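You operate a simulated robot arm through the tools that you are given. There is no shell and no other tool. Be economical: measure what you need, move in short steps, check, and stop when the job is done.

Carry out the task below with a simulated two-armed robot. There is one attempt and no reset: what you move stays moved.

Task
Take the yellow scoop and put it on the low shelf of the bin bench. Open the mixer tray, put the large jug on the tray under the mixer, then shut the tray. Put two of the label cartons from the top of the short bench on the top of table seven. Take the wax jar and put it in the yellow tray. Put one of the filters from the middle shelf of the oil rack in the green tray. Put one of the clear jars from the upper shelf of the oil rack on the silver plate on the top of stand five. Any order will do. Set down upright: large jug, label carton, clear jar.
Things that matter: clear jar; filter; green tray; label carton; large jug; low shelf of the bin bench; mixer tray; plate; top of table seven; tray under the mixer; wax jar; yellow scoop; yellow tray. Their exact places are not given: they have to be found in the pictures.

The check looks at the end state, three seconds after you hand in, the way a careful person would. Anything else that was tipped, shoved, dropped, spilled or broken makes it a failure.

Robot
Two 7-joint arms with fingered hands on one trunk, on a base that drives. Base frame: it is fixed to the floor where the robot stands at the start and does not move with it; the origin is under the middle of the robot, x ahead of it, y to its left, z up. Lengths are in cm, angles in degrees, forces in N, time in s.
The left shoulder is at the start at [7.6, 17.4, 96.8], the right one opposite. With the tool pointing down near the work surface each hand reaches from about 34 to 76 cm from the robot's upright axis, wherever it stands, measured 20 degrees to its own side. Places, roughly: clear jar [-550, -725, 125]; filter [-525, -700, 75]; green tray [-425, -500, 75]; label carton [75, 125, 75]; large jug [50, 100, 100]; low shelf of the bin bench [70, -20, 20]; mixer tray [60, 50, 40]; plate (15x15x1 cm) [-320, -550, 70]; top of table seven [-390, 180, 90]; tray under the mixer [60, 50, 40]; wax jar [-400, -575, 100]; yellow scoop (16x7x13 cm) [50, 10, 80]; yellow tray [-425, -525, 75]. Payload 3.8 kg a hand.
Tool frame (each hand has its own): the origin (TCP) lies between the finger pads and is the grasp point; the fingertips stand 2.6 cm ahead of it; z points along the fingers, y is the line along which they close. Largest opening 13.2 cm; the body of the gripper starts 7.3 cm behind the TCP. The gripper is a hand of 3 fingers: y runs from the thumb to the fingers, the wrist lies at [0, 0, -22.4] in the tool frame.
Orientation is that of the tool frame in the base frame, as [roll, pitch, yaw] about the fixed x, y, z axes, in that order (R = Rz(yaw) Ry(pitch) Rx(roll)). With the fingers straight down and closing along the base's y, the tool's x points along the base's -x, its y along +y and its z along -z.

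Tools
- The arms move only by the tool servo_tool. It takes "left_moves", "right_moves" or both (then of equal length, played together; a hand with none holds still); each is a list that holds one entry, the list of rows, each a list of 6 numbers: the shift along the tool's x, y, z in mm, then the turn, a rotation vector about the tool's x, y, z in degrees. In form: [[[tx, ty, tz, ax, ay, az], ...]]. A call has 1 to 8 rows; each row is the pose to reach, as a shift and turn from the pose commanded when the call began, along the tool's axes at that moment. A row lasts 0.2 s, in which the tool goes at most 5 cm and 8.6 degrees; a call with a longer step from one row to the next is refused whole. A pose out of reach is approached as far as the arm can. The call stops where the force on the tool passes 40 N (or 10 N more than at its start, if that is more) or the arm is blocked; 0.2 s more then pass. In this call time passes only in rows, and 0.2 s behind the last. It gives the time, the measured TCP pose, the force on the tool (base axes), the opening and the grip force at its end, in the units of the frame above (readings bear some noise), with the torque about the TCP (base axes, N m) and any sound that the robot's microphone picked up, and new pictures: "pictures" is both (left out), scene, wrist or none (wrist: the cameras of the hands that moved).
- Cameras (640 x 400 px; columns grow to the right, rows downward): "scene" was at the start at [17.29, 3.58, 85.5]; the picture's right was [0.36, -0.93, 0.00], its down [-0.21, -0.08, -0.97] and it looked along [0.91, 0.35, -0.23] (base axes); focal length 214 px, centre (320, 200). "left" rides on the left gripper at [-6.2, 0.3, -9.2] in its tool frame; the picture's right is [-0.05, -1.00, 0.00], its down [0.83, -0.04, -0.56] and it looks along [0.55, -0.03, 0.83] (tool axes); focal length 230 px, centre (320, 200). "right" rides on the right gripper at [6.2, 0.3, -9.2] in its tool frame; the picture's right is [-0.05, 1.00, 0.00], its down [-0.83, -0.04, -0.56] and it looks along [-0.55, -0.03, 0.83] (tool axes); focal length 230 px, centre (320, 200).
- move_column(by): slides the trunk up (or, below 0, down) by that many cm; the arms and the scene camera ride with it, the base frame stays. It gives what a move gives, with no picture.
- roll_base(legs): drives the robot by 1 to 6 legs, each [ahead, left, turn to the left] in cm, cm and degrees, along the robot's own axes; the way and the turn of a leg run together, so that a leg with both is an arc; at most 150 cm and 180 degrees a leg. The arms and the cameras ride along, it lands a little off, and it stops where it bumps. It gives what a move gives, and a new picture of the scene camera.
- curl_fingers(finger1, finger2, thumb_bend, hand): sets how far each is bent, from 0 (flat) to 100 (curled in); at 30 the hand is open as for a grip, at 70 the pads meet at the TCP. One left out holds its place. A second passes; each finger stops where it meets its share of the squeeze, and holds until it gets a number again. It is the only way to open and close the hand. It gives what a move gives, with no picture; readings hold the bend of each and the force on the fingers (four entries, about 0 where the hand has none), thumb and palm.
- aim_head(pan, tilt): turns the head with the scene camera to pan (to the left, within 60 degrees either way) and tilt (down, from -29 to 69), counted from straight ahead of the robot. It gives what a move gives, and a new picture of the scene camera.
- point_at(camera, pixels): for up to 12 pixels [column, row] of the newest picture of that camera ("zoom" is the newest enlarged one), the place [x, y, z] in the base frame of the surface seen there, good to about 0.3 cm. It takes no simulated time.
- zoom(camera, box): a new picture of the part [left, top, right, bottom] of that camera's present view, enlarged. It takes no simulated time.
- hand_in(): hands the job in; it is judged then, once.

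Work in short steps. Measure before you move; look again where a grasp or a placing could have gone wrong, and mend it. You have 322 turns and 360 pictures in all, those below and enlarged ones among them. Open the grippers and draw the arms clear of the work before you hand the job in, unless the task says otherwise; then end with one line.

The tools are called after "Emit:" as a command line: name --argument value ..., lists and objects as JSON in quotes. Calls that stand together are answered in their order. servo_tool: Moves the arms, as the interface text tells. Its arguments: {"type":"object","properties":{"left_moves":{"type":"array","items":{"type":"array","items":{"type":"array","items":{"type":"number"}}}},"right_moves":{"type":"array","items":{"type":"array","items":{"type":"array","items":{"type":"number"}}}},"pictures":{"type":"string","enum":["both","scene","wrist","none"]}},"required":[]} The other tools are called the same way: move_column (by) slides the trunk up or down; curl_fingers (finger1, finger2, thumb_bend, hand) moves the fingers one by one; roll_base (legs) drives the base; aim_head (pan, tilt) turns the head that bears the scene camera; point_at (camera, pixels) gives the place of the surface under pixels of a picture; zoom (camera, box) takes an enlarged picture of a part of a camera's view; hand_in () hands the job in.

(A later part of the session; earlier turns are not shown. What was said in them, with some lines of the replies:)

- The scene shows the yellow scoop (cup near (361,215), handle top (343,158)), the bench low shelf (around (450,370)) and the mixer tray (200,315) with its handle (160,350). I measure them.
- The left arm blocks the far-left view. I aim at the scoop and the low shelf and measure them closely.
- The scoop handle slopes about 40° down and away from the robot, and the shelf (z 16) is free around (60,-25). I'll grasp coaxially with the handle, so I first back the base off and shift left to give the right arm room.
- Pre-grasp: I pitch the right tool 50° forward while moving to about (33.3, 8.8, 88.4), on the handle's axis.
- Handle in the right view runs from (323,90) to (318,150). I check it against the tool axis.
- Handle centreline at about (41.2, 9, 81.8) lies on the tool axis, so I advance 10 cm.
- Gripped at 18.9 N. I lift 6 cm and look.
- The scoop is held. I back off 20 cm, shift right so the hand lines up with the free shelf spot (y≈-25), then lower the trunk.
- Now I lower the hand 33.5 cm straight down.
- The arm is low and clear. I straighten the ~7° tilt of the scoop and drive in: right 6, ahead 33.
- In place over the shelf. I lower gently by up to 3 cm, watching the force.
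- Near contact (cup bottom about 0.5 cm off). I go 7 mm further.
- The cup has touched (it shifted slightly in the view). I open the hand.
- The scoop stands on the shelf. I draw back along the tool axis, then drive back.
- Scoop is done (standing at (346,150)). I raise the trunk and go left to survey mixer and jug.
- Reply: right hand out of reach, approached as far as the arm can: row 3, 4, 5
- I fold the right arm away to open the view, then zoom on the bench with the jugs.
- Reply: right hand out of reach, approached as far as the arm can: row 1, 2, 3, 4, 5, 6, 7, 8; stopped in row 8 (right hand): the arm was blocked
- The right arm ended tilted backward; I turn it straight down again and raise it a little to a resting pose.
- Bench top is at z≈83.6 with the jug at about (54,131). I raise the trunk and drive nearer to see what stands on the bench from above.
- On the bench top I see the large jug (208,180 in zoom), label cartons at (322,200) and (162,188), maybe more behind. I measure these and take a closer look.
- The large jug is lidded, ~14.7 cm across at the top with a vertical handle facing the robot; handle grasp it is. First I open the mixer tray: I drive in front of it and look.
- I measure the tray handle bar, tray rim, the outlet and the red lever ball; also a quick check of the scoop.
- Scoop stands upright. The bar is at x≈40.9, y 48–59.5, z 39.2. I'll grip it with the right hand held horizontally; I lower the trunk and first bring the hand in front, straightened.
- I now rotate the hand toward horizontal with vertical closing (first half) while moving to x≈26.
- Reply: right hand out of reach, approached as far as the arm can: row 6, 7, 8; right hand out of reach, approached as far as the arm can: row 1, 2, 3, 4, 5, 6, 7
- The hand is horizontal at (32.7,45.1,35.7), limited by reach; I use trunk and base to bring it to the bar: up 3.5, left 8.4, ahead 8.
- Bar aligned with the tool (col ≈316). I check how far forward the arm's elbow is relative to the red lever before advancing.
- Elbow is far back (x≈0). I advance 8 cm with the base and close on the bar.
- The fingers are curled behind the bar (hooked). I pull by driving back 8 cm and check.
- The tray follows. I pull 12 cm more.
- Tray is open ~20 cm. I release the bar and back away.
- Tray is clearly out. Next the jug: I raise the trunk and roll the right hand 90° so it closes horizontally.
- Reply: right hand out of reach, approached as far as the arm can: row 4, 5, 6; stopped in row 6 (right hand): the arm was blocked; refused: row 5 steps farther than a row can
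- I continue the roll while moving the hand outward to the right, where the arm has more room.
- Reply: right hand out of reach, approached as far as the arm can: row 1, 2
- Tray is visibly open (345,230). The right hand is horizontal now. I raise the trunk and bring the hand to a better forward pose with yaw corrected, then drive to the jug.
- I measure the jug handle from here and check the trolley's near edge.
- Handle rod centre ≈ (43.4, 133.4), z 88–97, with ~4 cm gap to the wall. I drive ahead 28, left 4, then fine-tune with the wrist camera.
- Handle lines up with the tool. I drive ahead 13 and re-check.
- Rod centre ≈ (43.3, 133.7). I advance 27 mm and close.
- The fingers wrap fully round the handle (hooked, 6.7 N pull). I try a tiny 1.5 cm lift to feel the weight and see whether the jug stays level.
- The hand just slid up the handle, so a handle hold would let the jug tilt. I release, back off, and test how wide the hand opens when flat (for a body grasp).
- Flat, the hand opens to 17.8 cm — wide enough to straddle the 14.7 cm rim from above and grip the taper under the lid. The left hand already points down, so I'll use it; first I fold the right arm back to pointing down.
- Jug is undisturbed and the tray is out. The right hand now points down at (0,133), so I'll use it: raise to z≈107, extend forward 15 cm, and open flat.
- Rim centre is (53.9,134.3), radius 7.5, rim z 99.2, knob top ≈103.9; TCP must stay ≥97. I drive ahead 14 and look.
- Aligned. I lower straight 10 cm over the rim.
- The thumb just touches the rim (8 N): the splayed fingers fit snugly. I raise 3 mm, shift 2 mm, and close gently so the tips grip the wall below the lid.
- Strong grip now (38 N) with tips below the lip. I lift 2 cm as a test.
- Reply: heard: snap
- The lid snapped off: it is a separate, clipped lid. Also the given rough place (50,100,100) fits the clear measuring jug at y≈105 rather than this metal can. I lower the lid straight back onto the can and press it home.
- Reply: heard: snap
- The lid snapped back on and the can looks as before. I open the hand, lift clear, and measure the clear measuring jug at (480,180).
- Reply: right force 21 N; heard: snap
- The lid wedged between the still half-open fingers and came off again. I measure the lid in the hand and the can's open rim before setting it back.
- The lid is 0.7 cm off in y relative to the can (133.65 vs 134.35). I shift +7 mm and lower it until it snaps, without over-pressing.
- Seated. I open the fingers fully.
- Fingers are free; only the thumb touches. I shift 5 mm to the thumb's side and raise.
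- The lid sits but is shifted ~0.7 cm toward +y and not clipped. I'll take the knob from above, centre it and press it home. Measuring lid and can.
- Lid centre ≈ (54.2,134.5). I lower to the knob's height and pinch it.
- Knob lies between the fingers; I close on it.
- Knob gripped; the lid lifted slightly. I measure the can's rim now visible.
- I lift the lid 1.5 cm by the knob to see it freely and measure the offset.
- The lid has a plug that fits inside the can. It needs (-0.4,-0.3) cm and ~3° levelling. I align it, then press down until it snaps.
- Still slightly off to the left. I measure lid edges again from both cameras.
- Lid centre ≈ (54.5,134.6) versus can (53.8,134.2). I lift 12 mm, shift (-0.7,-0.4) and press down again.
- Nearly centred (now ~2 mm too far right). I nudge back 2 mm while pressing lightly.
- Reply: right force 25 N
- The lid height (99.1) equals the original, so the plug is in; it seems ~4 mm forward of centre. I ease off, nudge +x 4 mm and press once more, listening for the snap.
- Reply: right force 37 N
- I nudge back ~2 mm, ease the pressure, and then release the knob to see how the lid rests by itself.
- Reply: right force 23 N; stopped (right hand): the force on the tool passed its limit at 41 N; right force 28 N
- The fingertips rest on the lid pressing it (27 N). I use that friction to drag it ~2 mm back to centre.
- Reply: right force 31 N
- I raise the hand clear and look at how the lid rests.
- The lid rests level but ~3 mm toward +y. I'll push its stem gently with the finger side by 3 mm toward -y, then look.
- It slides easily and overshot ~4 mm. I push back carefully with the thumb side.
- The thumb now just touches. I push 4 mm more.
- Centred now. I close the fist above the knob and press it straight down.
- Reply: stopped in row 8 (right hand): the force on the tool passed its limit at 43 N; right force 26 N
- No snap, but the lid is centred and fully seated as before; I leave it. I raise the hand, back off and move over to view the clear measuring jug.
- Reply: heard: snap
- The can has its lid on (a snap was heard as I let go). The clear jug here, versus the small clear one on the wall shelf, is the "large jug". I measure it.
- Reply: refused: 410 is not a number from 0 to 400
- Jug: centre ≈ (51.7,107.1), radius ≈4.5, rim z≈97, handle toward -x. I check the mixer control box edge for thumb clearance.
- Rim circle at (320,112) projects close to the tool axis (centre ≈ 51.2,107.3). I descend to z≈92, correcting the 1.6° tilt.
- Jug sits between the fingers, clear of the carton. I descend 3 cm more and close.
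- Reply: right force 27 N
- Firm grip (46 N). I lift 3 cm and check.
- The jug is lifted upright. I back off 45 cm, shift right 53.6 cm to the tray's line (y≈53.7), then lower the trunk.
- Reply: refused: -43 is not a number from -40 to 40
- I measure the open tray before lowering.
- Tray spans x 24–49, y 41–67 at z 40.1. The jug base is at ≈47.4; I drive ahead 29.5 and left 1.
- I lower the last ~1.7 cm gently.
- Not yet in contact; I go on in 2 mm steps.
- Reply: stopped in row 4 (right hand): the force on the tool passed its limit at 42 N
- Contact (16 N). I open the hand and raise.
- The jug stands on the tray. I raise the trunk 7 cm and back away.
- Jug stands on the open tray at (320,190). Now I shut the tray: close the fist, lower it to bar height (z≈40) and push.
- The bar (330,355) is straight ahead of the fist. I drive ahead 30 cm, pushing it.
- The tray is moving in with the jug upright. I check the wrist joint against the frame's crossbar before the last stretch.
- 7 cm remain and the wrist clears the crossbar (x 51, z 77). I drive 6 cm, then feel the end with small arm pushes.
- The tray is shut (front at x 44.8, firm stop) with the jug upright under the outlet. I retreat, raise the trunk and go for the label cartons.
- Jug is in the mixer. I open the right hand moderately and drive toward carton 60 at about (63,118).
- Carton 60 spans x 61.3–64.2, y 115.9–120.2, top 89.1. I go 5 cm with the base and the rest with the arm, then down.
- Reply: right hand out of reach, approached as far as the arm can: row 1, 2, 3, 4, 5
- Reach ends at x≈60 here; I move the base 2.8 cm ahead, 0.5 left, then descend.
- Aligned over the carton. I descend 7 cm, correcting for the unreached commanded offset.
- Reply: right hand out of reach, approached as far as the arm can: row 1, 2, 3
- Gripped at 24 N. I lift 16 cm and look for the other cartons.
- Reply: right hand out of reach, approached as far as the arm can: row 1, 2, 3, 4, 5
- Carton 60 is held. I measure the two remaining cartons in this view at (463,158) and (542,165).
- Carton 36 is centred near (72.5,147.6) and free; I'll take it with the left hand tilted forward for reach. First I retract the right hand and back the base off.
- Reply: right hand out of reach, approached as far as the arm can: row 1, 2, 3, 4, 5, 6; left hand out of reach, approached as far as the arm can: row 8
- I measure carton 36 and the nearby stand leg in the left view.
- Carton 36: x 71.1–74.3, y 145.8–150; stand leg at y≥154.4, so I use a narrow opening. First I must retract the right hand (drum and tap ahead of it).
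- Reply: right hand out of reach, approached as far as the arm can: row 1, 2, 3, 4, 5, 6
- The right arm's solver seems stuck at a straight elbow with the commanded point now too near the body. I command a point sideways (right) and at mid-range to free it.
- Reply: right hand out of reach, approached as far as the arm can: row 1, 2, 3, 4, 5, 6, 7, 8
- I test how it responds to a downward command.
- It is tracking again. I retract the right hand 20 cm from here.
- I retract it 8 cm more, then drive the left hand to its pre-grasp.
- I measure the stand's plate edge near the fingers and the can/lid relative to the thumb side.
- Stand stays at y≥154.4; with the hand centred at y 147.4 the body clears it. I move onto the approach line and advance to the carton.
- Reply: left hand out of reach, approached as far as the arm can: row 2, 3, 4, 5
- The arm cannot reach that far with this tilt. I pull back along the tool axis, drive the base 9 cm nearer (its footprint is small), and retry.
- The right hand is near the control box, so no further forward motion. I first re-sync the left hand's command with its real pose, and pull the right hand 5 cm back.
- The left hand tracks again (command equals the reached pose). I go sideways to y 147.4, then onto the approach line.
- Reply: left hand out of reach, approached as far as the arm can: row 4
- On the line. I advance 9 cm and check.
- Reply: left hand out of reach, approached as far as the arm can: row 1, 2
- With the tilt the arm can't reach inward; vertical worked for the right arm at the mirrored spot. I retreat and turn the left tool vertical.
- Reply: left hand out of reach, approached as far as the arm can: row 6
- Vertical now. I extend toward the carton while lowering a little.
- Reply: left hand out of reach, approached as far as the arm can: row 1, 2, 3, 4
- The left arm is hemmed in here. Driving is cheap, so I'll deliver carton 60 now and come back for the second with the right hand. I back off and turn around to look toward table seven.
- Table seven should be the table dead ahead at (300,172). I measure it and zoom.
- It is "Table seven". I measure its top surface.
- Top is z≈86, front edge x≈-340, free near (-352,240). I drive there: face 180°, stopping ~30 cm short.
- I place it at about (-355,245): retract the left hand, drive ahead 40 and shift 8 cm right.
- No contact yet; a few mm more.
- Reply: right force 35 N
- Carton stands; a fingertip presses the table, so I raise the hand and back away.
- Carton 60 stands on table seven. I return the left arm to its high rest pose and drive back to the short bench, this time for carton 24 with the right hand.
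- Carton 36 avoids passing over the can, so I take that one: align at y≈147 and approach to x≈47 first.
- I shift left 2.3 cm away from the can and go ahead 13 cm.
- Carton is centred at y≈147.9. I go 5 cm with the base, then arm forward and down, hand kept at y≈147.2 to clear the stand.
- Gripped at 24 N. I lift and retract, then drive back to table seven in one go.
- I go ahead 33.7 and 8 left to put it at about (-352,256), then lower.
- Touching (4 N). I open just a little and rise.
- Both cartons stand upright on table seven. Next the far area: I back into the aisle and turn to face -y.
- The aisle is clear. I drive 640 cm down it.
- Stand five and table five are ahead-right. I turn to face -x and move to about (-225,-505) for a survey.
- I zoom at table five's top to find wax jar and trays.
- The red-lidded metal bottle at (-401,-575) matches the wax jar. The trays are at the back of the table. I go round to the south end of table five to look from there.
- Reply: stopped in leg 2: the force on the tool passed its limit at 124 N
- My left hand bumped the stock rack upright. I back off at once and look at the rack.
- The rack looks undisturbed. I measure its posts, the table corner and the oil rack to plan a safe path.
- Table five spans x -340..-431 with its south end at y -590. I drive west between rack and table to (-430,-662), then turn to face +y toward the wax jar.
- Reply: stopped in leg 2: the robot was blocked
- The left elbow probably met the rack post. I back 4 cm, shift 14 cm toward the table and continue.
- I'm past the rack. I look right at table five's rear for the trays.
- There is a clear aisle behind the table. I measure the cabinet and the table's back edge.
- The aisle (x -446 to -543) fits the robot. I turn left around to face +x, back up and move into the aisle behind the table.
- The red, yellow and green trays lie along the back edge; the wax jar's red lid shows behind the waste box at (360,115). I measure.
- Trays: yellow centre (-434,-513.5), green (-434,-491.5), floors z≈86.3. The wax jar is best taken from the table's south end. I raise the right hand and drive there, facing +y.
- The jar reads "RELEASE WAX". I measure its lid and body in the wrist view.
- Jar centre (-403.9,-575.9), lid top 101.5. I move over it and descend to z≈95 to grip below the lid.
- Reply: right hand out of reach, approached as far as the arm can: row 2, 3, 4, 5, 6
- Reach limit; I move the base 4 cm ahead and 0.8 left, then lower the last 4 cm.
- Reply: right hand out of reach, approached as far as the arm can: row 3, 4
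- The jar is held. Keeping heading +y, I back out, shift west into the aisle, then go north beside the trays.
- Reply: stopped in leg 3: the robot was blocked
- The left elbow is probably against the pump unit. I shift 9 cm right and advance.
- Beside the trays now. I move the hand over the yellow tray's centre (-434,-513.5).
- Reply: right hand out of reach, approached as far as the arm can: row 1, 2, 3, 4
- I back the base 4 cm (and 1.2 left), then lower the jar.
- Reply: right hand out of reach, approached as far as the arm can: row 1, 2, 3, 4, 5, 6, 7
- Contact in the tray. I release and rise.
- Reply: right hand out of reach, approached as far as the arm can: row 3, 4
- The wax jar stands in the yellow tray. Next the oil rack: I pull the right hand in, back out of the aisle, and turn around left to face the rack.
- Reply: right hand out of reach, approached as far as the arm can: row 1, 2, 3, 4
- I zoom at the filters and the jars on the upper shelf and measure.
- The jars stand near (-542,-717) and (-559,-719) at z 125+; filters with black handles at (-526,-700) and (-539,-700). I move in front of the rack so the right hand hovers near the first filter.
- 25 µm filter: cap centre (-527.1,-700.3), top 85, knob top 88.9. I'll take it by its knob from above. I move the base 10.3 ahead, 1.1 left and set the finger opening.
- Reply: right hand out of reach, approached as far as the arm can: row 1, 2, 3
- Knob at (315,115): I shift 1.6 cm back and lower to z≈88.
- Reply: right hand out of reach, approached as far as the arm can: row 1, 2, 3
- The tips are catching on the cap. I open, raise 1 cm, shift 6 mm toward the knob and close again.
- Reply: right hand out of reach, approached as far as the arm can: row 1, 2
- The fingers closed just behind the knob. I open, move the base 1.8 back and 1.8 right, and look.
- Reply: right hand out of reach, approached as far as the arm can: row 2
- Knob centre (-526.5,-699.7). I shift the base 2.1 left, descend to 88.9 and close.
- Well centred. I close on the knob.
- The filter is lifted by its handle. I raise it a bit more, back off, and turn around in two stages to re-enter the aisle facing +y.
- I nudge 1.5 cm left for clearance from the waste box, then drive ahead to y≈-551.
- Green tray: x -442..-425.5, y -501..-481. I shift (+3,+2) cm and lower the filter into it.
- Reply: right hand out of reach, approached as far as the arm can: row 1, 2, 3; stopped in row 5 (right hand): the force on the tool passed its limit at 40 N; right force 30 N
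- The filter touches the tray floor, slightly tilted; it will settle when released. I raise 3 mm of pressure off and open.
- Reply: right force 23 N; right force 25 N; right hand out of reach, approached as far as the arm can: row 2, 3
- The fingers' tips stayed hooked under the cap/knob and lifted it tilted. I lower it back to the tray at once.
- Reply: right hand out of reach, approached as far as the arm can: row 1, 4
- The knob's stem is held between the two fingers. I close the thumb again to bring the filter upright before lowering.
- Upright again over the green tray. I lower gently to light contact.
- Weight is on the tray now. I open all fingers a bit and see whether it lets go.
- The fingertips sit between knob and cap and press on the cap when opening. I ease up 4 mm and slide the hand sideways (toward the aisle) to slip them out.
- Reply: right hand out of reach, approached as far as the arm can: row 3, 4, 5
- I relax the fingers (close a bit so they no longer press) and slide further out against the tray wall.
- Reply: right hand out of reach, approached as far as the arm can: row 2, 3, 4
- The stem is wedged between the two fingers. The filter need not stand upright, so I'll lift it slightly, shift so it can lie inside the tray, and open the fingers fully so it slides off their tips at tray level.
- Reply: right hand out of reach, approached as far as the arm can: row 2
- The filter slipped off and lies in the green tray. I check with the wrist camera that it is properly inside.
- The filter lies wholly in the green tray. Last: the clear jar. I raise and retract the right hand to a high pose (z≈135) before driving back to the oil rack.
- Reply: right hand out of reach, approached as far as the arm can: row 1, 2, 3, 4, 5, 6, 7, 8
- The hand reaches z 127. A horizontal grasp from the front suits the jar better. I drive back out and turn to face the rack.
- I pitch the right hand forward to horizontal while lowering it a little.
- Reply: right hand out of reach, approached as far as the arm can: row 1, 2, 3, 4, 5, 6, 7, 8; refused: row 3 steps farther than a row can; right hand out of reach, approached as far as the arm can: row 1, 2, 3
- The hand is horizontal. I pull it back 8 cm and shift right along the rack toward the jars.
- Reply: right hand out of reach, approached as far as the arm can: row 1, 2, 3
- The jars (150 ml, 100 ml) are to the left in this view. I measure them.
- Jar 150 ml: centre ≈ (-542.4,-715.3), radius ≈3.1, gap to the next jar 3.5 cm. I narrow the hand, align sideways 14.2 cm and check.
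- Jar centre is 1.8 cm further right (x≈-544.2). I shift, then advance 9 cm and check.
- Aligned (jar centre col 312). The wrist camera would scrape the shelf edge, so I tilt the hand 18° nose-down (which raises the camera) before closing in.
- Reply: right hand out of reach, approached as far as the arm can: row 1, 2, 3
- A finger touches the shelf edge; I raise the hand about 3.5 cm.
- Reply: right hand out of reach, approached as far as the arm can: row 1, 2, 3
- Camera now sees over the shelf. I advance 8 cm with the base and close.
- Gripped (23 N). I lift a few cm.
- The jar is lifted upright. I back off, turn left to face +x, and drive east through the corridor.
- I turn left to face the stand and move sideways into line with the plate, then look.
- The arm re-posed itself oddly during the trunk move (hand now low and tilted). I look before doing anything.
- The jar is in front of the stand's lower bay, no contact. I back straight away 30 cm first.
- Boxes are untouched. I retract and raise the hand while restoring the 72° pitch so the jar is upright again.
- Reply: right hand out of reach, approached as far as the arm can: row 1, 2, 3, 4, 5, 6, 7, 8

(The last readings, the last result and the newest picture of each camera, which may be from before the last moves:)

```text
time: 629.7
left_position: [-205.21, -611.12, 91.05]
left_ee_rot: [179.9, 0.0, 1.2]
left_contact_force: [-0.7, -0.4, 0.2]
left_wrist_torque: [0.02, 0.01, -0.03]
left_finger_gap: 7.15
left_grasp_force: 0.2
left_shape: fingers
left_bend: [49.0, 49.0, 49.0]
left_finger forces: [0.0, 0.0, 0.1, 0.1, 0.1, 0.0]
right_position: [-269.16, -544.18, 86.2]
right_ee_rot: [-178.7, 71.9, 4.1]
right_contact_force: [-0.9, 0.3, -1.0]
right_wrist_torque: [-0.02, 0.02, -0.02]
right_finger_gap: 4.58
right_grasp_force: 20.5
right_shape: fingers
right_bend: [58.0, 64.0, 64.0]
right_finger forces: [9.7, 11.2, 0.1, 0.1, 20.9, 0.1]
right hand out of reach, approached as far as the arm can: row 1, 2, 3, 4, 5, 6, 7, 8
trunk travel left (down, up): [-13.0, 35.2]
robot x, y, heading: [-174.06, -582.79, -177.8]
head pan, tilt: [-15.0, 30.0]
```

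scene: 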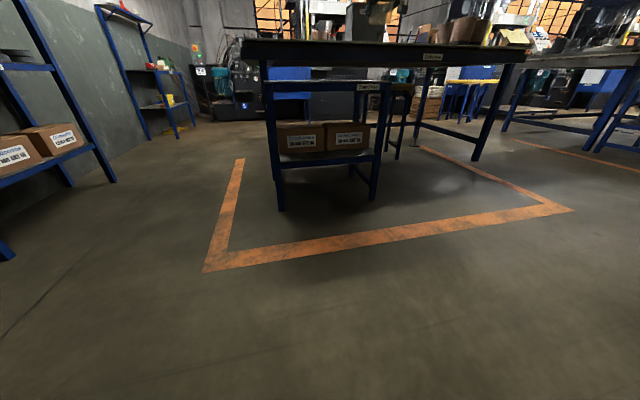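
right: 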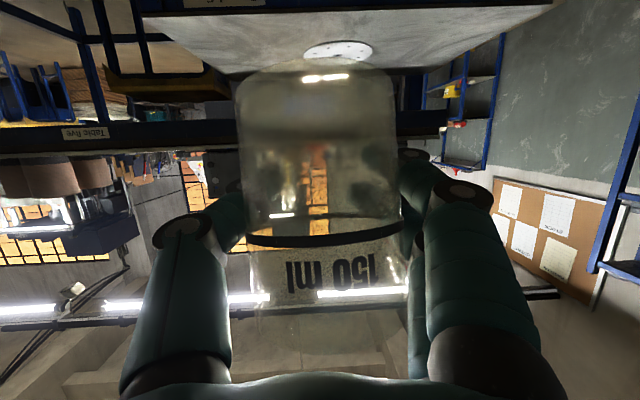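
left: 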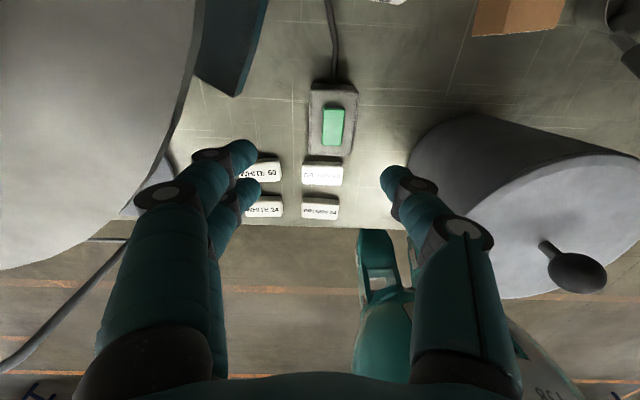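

Jar upright at z 86. I drive ahead 46 cm and 6 left to bring it over the plate.

Emit:
roll_base --legs '[[30, 5, -2], [16, 0, 0]]'

Emit:
zoom --camera "right" --box '[0, 0, 640, 400]'

```text
time: 632.8
left_position: [-252.22, -615.08, 91.11]
left_ee_rot: [179.9, 0.0, -1.1]
left_contact_force: [0.7, -0.4, 0.2]
left_wrist_torque: [0.0, -0.02, 0.03]
left_finger_gap: 7.15
left_grasp_force: 0.1
left_shape: fingers
left_bend: [49.0, 49.0, 49.0]
left_finger forces: [0.0, 0.1, 0.0, 0.0, 0.0, 0.1]
right_position: [-313.55, -545.78, 85.99]
right_ee_rot: [-178.9, 71.8, 1.8]
right_contact_force: [-0.9, 0.1, -0.2]
right_wrist_torque: [0.0, 0.01, 0.0]
right_finger_gap: 4.57
right_grasp_force: 21.1
right_shape: fingers
right_bend: [58.0, 64.0, 64.0]
right_finger forces: [9.6, 11.1, 0.0, 0.1, 20.8, 0.0]
trunk travel left (down, up): [-13.0, 35.2]
robot x, y, heading: [-219.84, -587.91, 179.7]
head pan, tilt: [-15.0, 30.0]
```

scene: 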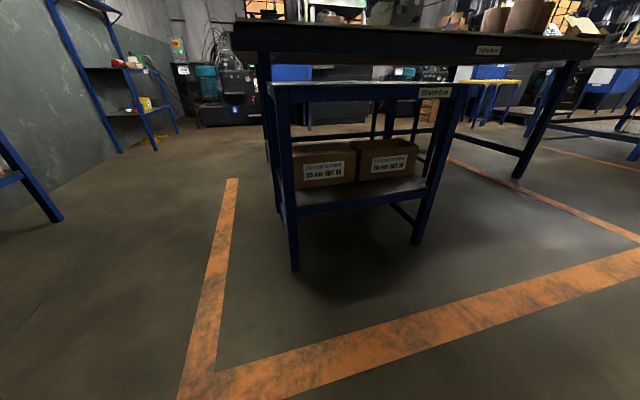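

```text
1.00 times, centred on (320, 200) of right (not enlarged: the box is as wide or as high as the picture)
```

zoom: 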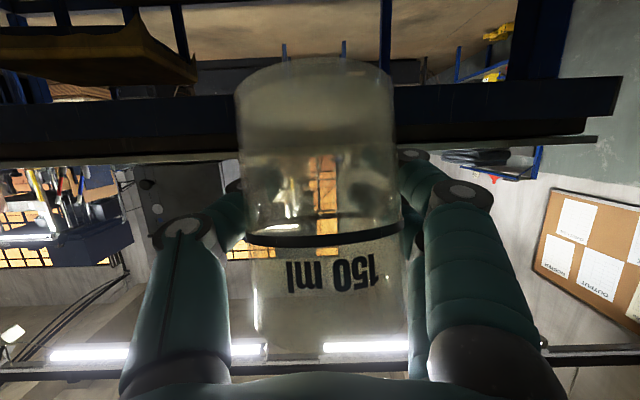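

Emit:
roll_base --legs '[[2, 4.4, 0.3]]'

Emit:
servo_tool --right_moves '[[[25, 0, 8, 0, 0, 0], [50, 0, 16, 0, 0, 0], [75, 0, 24, 0, 0, 0], [100, 0, 32, 0, 0, 0]]]' --pictures "both"

```text
time: 633.8
left_position: [-254.06, -619.6, 91.02]
left_ee_rot: [179.9, 0.0, -1.0]
left_contact_force: [0.2, -1.0, 0.2]
left_wrist_torque: [0.01, 0.02, -0.01]
left_finger_gap: 7.14
left_grasp_force: 0.0
left_shape: fingers
left_bend: [49.0, 49.0, 49.0]
left_finger forces: [0.1, 0.0, 0.0, 0.1, 0.1, 0.0]
right_position: [-315.66, -550.54, 86.1]
right_ee_rot: [-178.9, 71.8, 2.1]
right_contact_force: [-0.9, 0.3, -0.6]
right_wrist_torque: [-0.01, 0.01, 0.01]
right_finger_gap: 4.55
right_grasp_force: 20.9
right_shape: fingers
right_bend: [58.0, 64.0, 64.0]
right_finger forces: [9.6, 11.2, 0.0, 0.0, 20.8, 0.1]
trunk travel left (down, up): [-13.0, 35.2]
robot x, y, heading: [-221.65, -592.68, 179.9]
head pan, tilt: [-15.0, 30.0]
```

scene: 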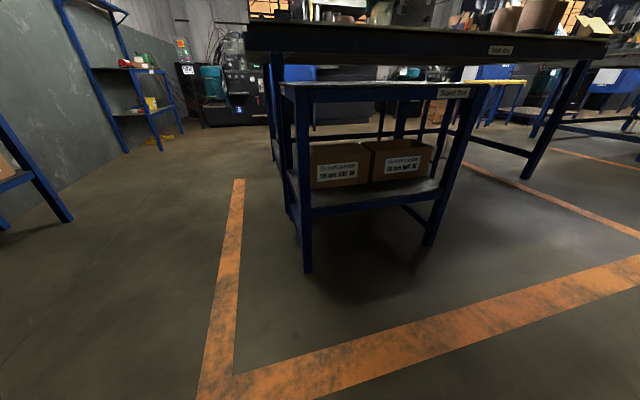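

```text
time: 634.8
left_position: [-254.12, -619.53, 91.12]
left_ee_rot: [179.9, 0.2, -1.0]
left_contact_force: [0.2, -0.2, 0.5]
left_wrist_torque: [-0.01, 0.01, -0.03]
left_finger_gap: 7.13
left_grasp_force: 0.1
left_shape: fingers
left_bend: [49.0, 49.0, 49.0]
left_finger forces: [0.1, 0.0, 0.0, 0.0, 0.0, 0.1]
right_position: [-316.4, -550.21, 75.53]
right_ee_rot: [-178.9, 71.7, 2.0]
right_contact_force: [0.1, 0.8, -1.3]
right_wrist_torque: [-0.01, -0.01, 0.01]
right_finger_gap: 4.57
right_grasp_force: 20.3
right_shape: fingers
right_bend: [58.0, 64.0, 64.0]
right_finger forces: [9.6, 11.1, 0.1, 0.1, 20.7, 0.0]
right hand out of reach, approached as far as the arm can: row 1, 2, 3, 4
trunk travel left (down, up): [-13.0, 35.2]
robot x, y, heading: [-221.4, -592.41, 179.8]
head pan, tilt: [-15.0, 30.0]
```

scene: 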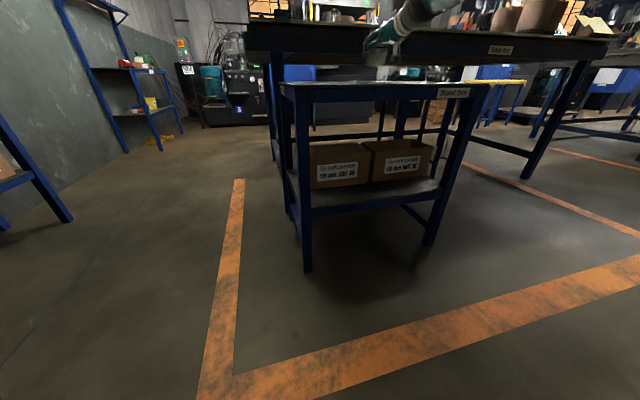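
right: 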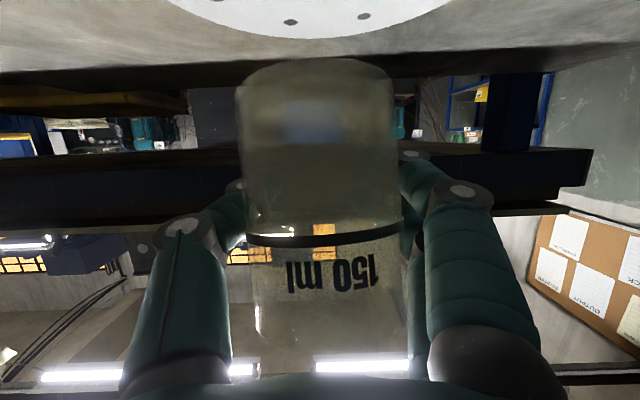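

Plate is centred beneath. I lower slowly until contact.

Emit:
servo_tool --right_moves '[[[10, 0, 3, 0, 0, 0], [18, 0, 6, 0, 0, 0], [23, 0, 7, 0, 0, 0], [27, 0, 9, 0, 0, 0], [30, 0, 10, 0, 0, 0]]]' --pictures "wrist"

```text
time: 636.0
left_position: [-254.04, -619.55, 91.14]
left_ee_rot: [179.8, 0.1, -1.0]
left_contact_force: [0.9, 0.2, 0.5]
left_wrist_torque: [0.02, 0.02, 0.01]
left_finger_gap: 7.14
left_grasp_force: 0.0
left_shape: fingers
left_bend: [49.0, 49.0, 49.0]
left_finger forces: [0.1, 0.0, 0.1, 0.1, 0.0, 0.0]
right_position: [-316.21, -550.27, 72.51]
right_ee_rot: [-178.8, 71.9, 2.0]
right_contact_force: [0.3, -0.2, -0.2]
right_wrist_torque: [0.01, 0.01, -0.01]
right_finger_gap: 4.59
right_grasp_force: 20.6
right_shape: fingers
right_bend: [58.0, 64.0, 64.0]
right_finger forces: [9.6, 11.1, 0.0, 0.0, 20.7, 0.0]
trunk travel left (down, up): [-13.0, 35.2]
robot x, y, heading: [-221.63, -592.31, 180.1]
head pan, tilt: [-15.0, 30.0]
```

right: 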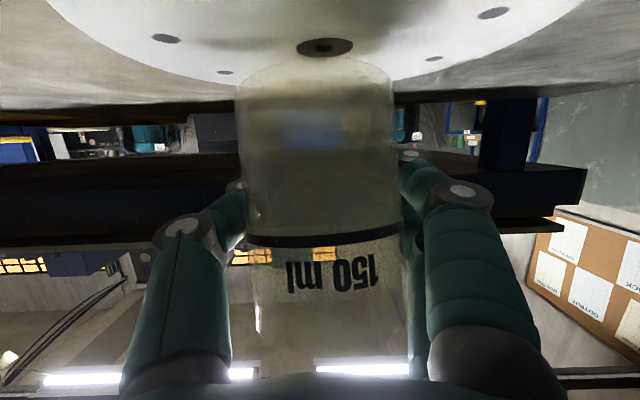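

Jar base ≈0.9 cm above the plate, about centred. I lower in small steps.

Emit:
servo_tool --right_moves '[[[4, 0, 1, 0, 0, 0], [7, 0, 2, 0, 0, 0], [9, 0, 3, 0, 0, 0], [11, 0, 4, 0, 0, 0]]]' --pictures "wrist"

```text
time: 637.0
left_position: [-254.04, -619.55, 91.09]
left_ee_rot: [179.9, 0.1, -1.0]
left_contact_force: [0.3, 0.2, 0.5]
left_wrist_torque: [0.01, -0.02, 0.02]
left_finger_gap: 7.12
left_grasp_force: 0.2
left_shape: fingers
left_bend: [49.0, 49.0, 49.0]
left_finger forces: [0.1, 0.1, 0.1, 0.1, 0.0, 0.1]
right_position: [-316.4, -550.26, 71.51]
right_ee_rot: [-178.8, 71.8, 2.1]
right_contact_force: [-0.6, -1.3, 3.6]
right_wrist_torque: [-0.04, -0.05, -0.04]
right_finger_gap: 4.55
right_grasp_force: 21.3
right_shape: fingers
right_bend: [58.0, 64.0, 64.0]
right_finger forces: [9.2, 11.9, 0.0, 0.1, 20.7, 0.0]
trunk travel left (down, up): [-13.0, 35.2]
robot x, y, heading: [-221.65, -592.56, 179.7]
head pan, tilt: [-15.0, 30.0]
```

right: 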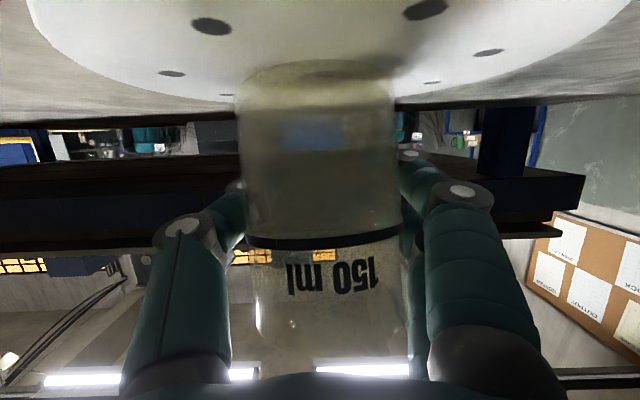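

Contact (3.6 N). I open the hand.

Emit:
curl_fingers --hand "right" --finger1 44 --finger2 44 --thumb_bend 44

Emit:
zoom --camera "right" --box '[0, 0, 640, 400]'

```text
time: 638.0
left_position: [-253.99, -619.59, 91.13]
left_ee_rot: [180.0, 0.1, -1.0]
left_contact_force: [-0.7, -0.2, 0.3]
left_wrist_torque: [-0.02, -0.01, -0.02]
left_finger_gap: 7.14
left_grasp_force: 0.1
left_shape: fingers
left_bend: [49.0, 49.0, 49.0]
left_finger forces: [0.1, 0.0, 0.1, 0.0, 0.0, 0.0]
right_position: [-316.31, -550.23, 71.24]
right_ee_rot: [-178.7, 71.8, 1.9]
right_contact_force: [-0.1, 0.0, -0.9]
right_wrist_torque: [-0.01, 0.0, -0.04]
right_finger_gap: 8.73
right_grasp_force: 0.1
right_shape: fingers
right_bend: [44.0, 44.0, 44.0]
right_finger forces: [0.1, 0.0, 0.0, 0.0, 0.0, 0.0]
trunk travel left (down, up): [-13.0, 35.2]
robot x, y, heading: [-221.46, -593.09, 179.7]
head pan, tilt: [-15.0, 30.0]
```

```text
1.00 times, centred on (320, 200) of right (not enlarged: the box is as wide or as high as the picture)
```

zoom: 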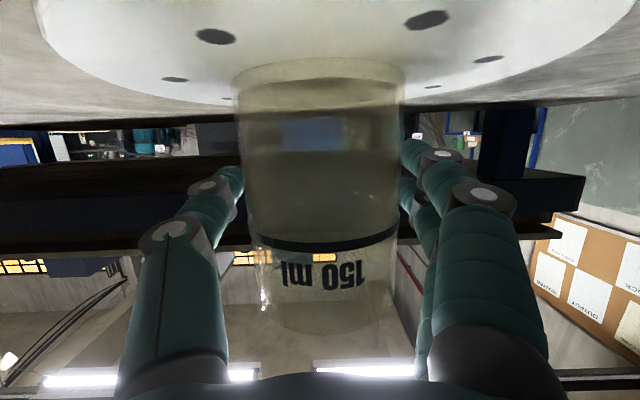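

The jar stands free on the plate. I drive straight back 45 cm and look.

Emit:
roll_base --legs '[[-45, 0, 0]]'

Emit:
move_column --by 30

Emit:
aim_head --pan 0 --tilt 15

Emit:
zoom --camera "scene" --box '[200, 100, 480, 280]'

```text
time: 640.8
left_position: [-209.33, -619.77, 91.09]
left_ee_rot: [180.0, 0.2, -1.3]
left_contact_force: [0.1, 0.0, -0.2]
left_wrist_torque: [0.04, 0.0, 0.02]
left_finger_gap: 7.15
left_grasp_force: 0.1
left_shape: fingers
left_bend: [49.0, 49.0, 49.0]
left_finger forces: [0.0, 0.1, 0.0, 0.0, 0.0, 0.1]
right_position: [-271.12, -549.91, 71.3]
right_ee_rot: [-178.8, 71.7, 1.8]
right_contact_force: [0.1, -0.3, 0.4]
right_wrist_torque: [0.03, 0.0, -0.01]
right_finger_gap: 8.72
right_grasp_force: 0.0
right_shape: fingers
right_bend: [44.0, 44.0, 44.0]
right_finger forces: [0.1, 0.0, 0.0, 0.0, 0.0, 0.0]
trunk travel left (down, up): [-13.0, 35.2]
robot x, y, heading: [-176.71, -592.87, 179.4]
head pan, tilt: [-15.0, 30.0]
```

scene: 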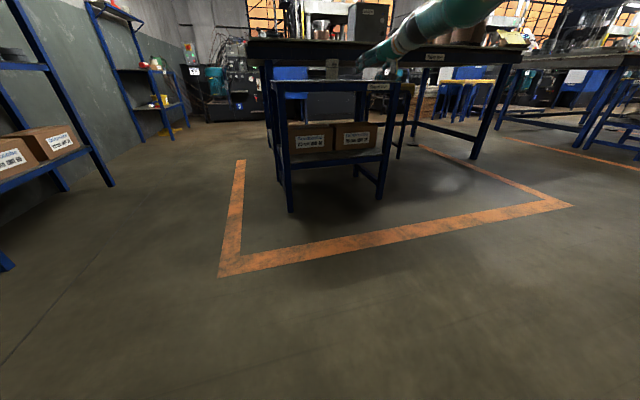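

```text
time: 643.8
left_position: [-209.34, -619.84, 120.97]
left_ee_rot: [179.9, 0.1, -1.3]
left_contact_force: [0.5, 0.0, -0.1]
left_wrist_torque: [-0.03, -0.04, 0.01]
left_finger_gap: 7.16
left_grasp_force: 0.1
left_shape: fingers
left_bend: [49.0, 49.0, 49.0]
left_finger forces: [0.1, 0.1, 0.0, 0.0, 0.0, 0.0]
right_position: [-261.52, -550.01, 136.08]
right_ee_rot: [-8.9, 84.8, 171.7]
right_contact_force: [0.1, -0.5, 0.0]
right_wrist_torque: [0.0, 0.0, -0.01]
right_finger_gap: 8.76
right_grasp_force: 0.2
right_shape: fingers
right_bend: [44.0, 44.0, 44.0]
right_finger forces: [0.0, 0.1, 0.0, 0.0, 0.0, 0.1]
trunk travel left (down, up): [-43.0, 5.2]
robot x, y, heading: [-176.97, -592.75, 179.4]
head pan, tilt: [-15.0, 30.0]
```

```text
time: 644.5
left_position: [-209.27, -619.64, 121.19]
left_ee_rot: [179.9, 0.1, -1.3]
left_contact_force: [0.1, 0.0, 0.3]
left_wrist_torque: [0.01, -0.01, -0.01]
left_finger_gap: 7.19
left_grasp_force: 0.0
left_shape: fingers
left_bend: [49.0, 49.0, 49.0]
left_finger forces: [0.0, 0.0, 0.0, 0.0, 0.0, 0.0]
right_position: [-261.48, -550.03, 136.25]
right_ee_rot: [-8.7, 84.8, 171.8]
right_contact_force: [0.7, -0.1, -0.8]
right_wrist_torque: [0.0, -0.03, 0.01]
right_finger_gap: 8.76
right_grasp_force: 0.0
right_shape: fingers
right_bend: [44.0, 44.0, 44.0]
right_finger forces: [0.1, 0.1, 0.0, 0.1, 0.0, 0.0]
trunk travel left (down, up): [-43.0, 5.2]
robot x, y, heading: [-177.23, -592.81, 179.6]
head pan, tilt: [0.0, 15.0]
```

scene: 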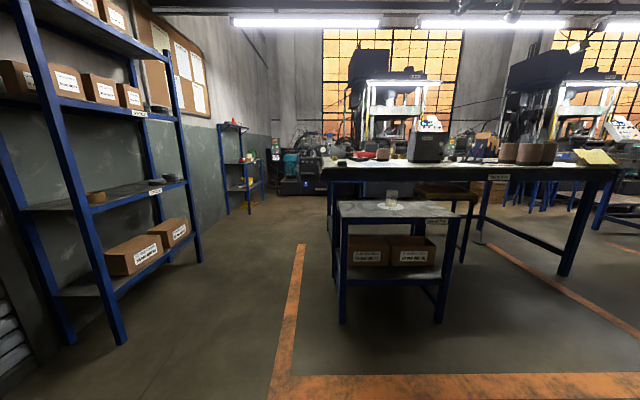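

```text
2.22 times, centred on (340, 190) of scene
```

zoom: 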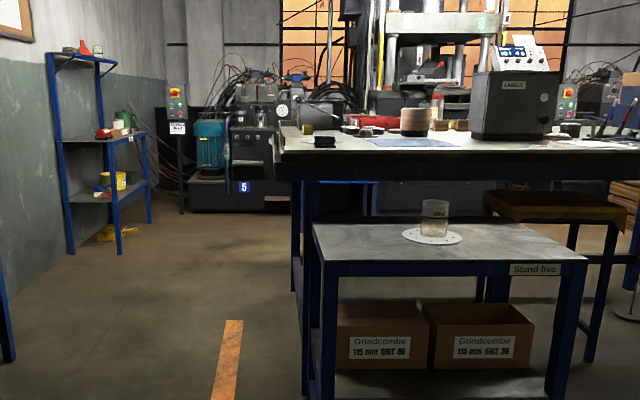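

The jar stands upright on the plate, and everything else looks in place. I open both hands and hand in.

Emit:
curl_fingers --hand "left" --finger1 30 --finger2 30 --thumb_bend 30

Emit:
curl_fingers --hand "right" --finger1 30 --finger2 30 --thumb_bend 30

Emit:
hand_in

```text
time: 645.5
left_position: [-209.35, -619.74, 121.13]
left_ee_rot: [179.9, 0.0, -1.3]
left_contact_force: [-0.6, 0.2, 0.0]
left_wrist_torque: [0.03, 0.01, 0.0]
left_finger_gap: 13.4
left_grasp_force: 0.1
left_shape: fingers
left_bend: [30.0, 30.0, 30.0]
left_finger forces: [0.1, 0.0, 0.0, 0.0, 0.1, 0.1]
right_position: [-261.45, -550.1, 136.16]
right_ee_rot: [-8.7, 84.8, 171.7]
right_contact_force: [-0.2, 0.1, 0.0]
right_wrist_torque: [0.01, 0.02, 0.03]
right_finger_gap: 8.76
right_grasp_force: 0.0
right_shape: fingers
right_bend: [44.0, 44.0, 44.0]
right_finger forces: [0.0, 0.1, 0.0, 0.1, 0.1, 0.0]
trunk travel left (down, up): [-43.0, 5.2]
robot x, y, heading: [-176.99, -592.63, 179.6]
head pan, tilt: [0.0, 15.0]
```

```text
time: 646.5
left_position: [-209.38, -619.73, 121.19]
left_ee_rot: [179.9, 0.1, -1.3]
left_contact_force: [0.4, 0.1, 0.1]
left_wrist_torque: [0.04, -0.03, 0.01]
left_finger_gap: 13.38
left_grasp_force: 0.1
left_shape: fingers
left_bend: [30.0, 30.0, 30.0]
left_finger forces: [0.1, 0.0, 0.1, 0.1, 0.1, 0.0]
right_position: [-261.29, -550.08, 136.33]
right_ee_rot: [-8.7, 84.8, 171.8]
right_contact_force: [0.4, 0.3, -0.7]
right_wrist_torque: [0.01, 0.05, -0.01]
right_finger_gap: 13.38
right_grasp_force: 0.1
right_shape: fingers
right_bend: [30.0, 30.0, 30.0]
right_finger forces: [0.1, 0.0, 0.0, 0.1, 0.1, 0.0]
trunk travel left (down, up): [-43.0, 5.2]
robot x, y, heading: [-176.48, -592.78, 179.4]
head pan, tilt: [0.0, 15.0]
```

```text
The job is handed in.
```

All six placements are done and handed in. I took the clear 500 ml measuring jug as the "large jug"; the filter lies on its side in the green tray; I also pulled the lid off a metal can on the short bench and put it back without confirming it clipped; and I bumped the stock rack once with no visible change.
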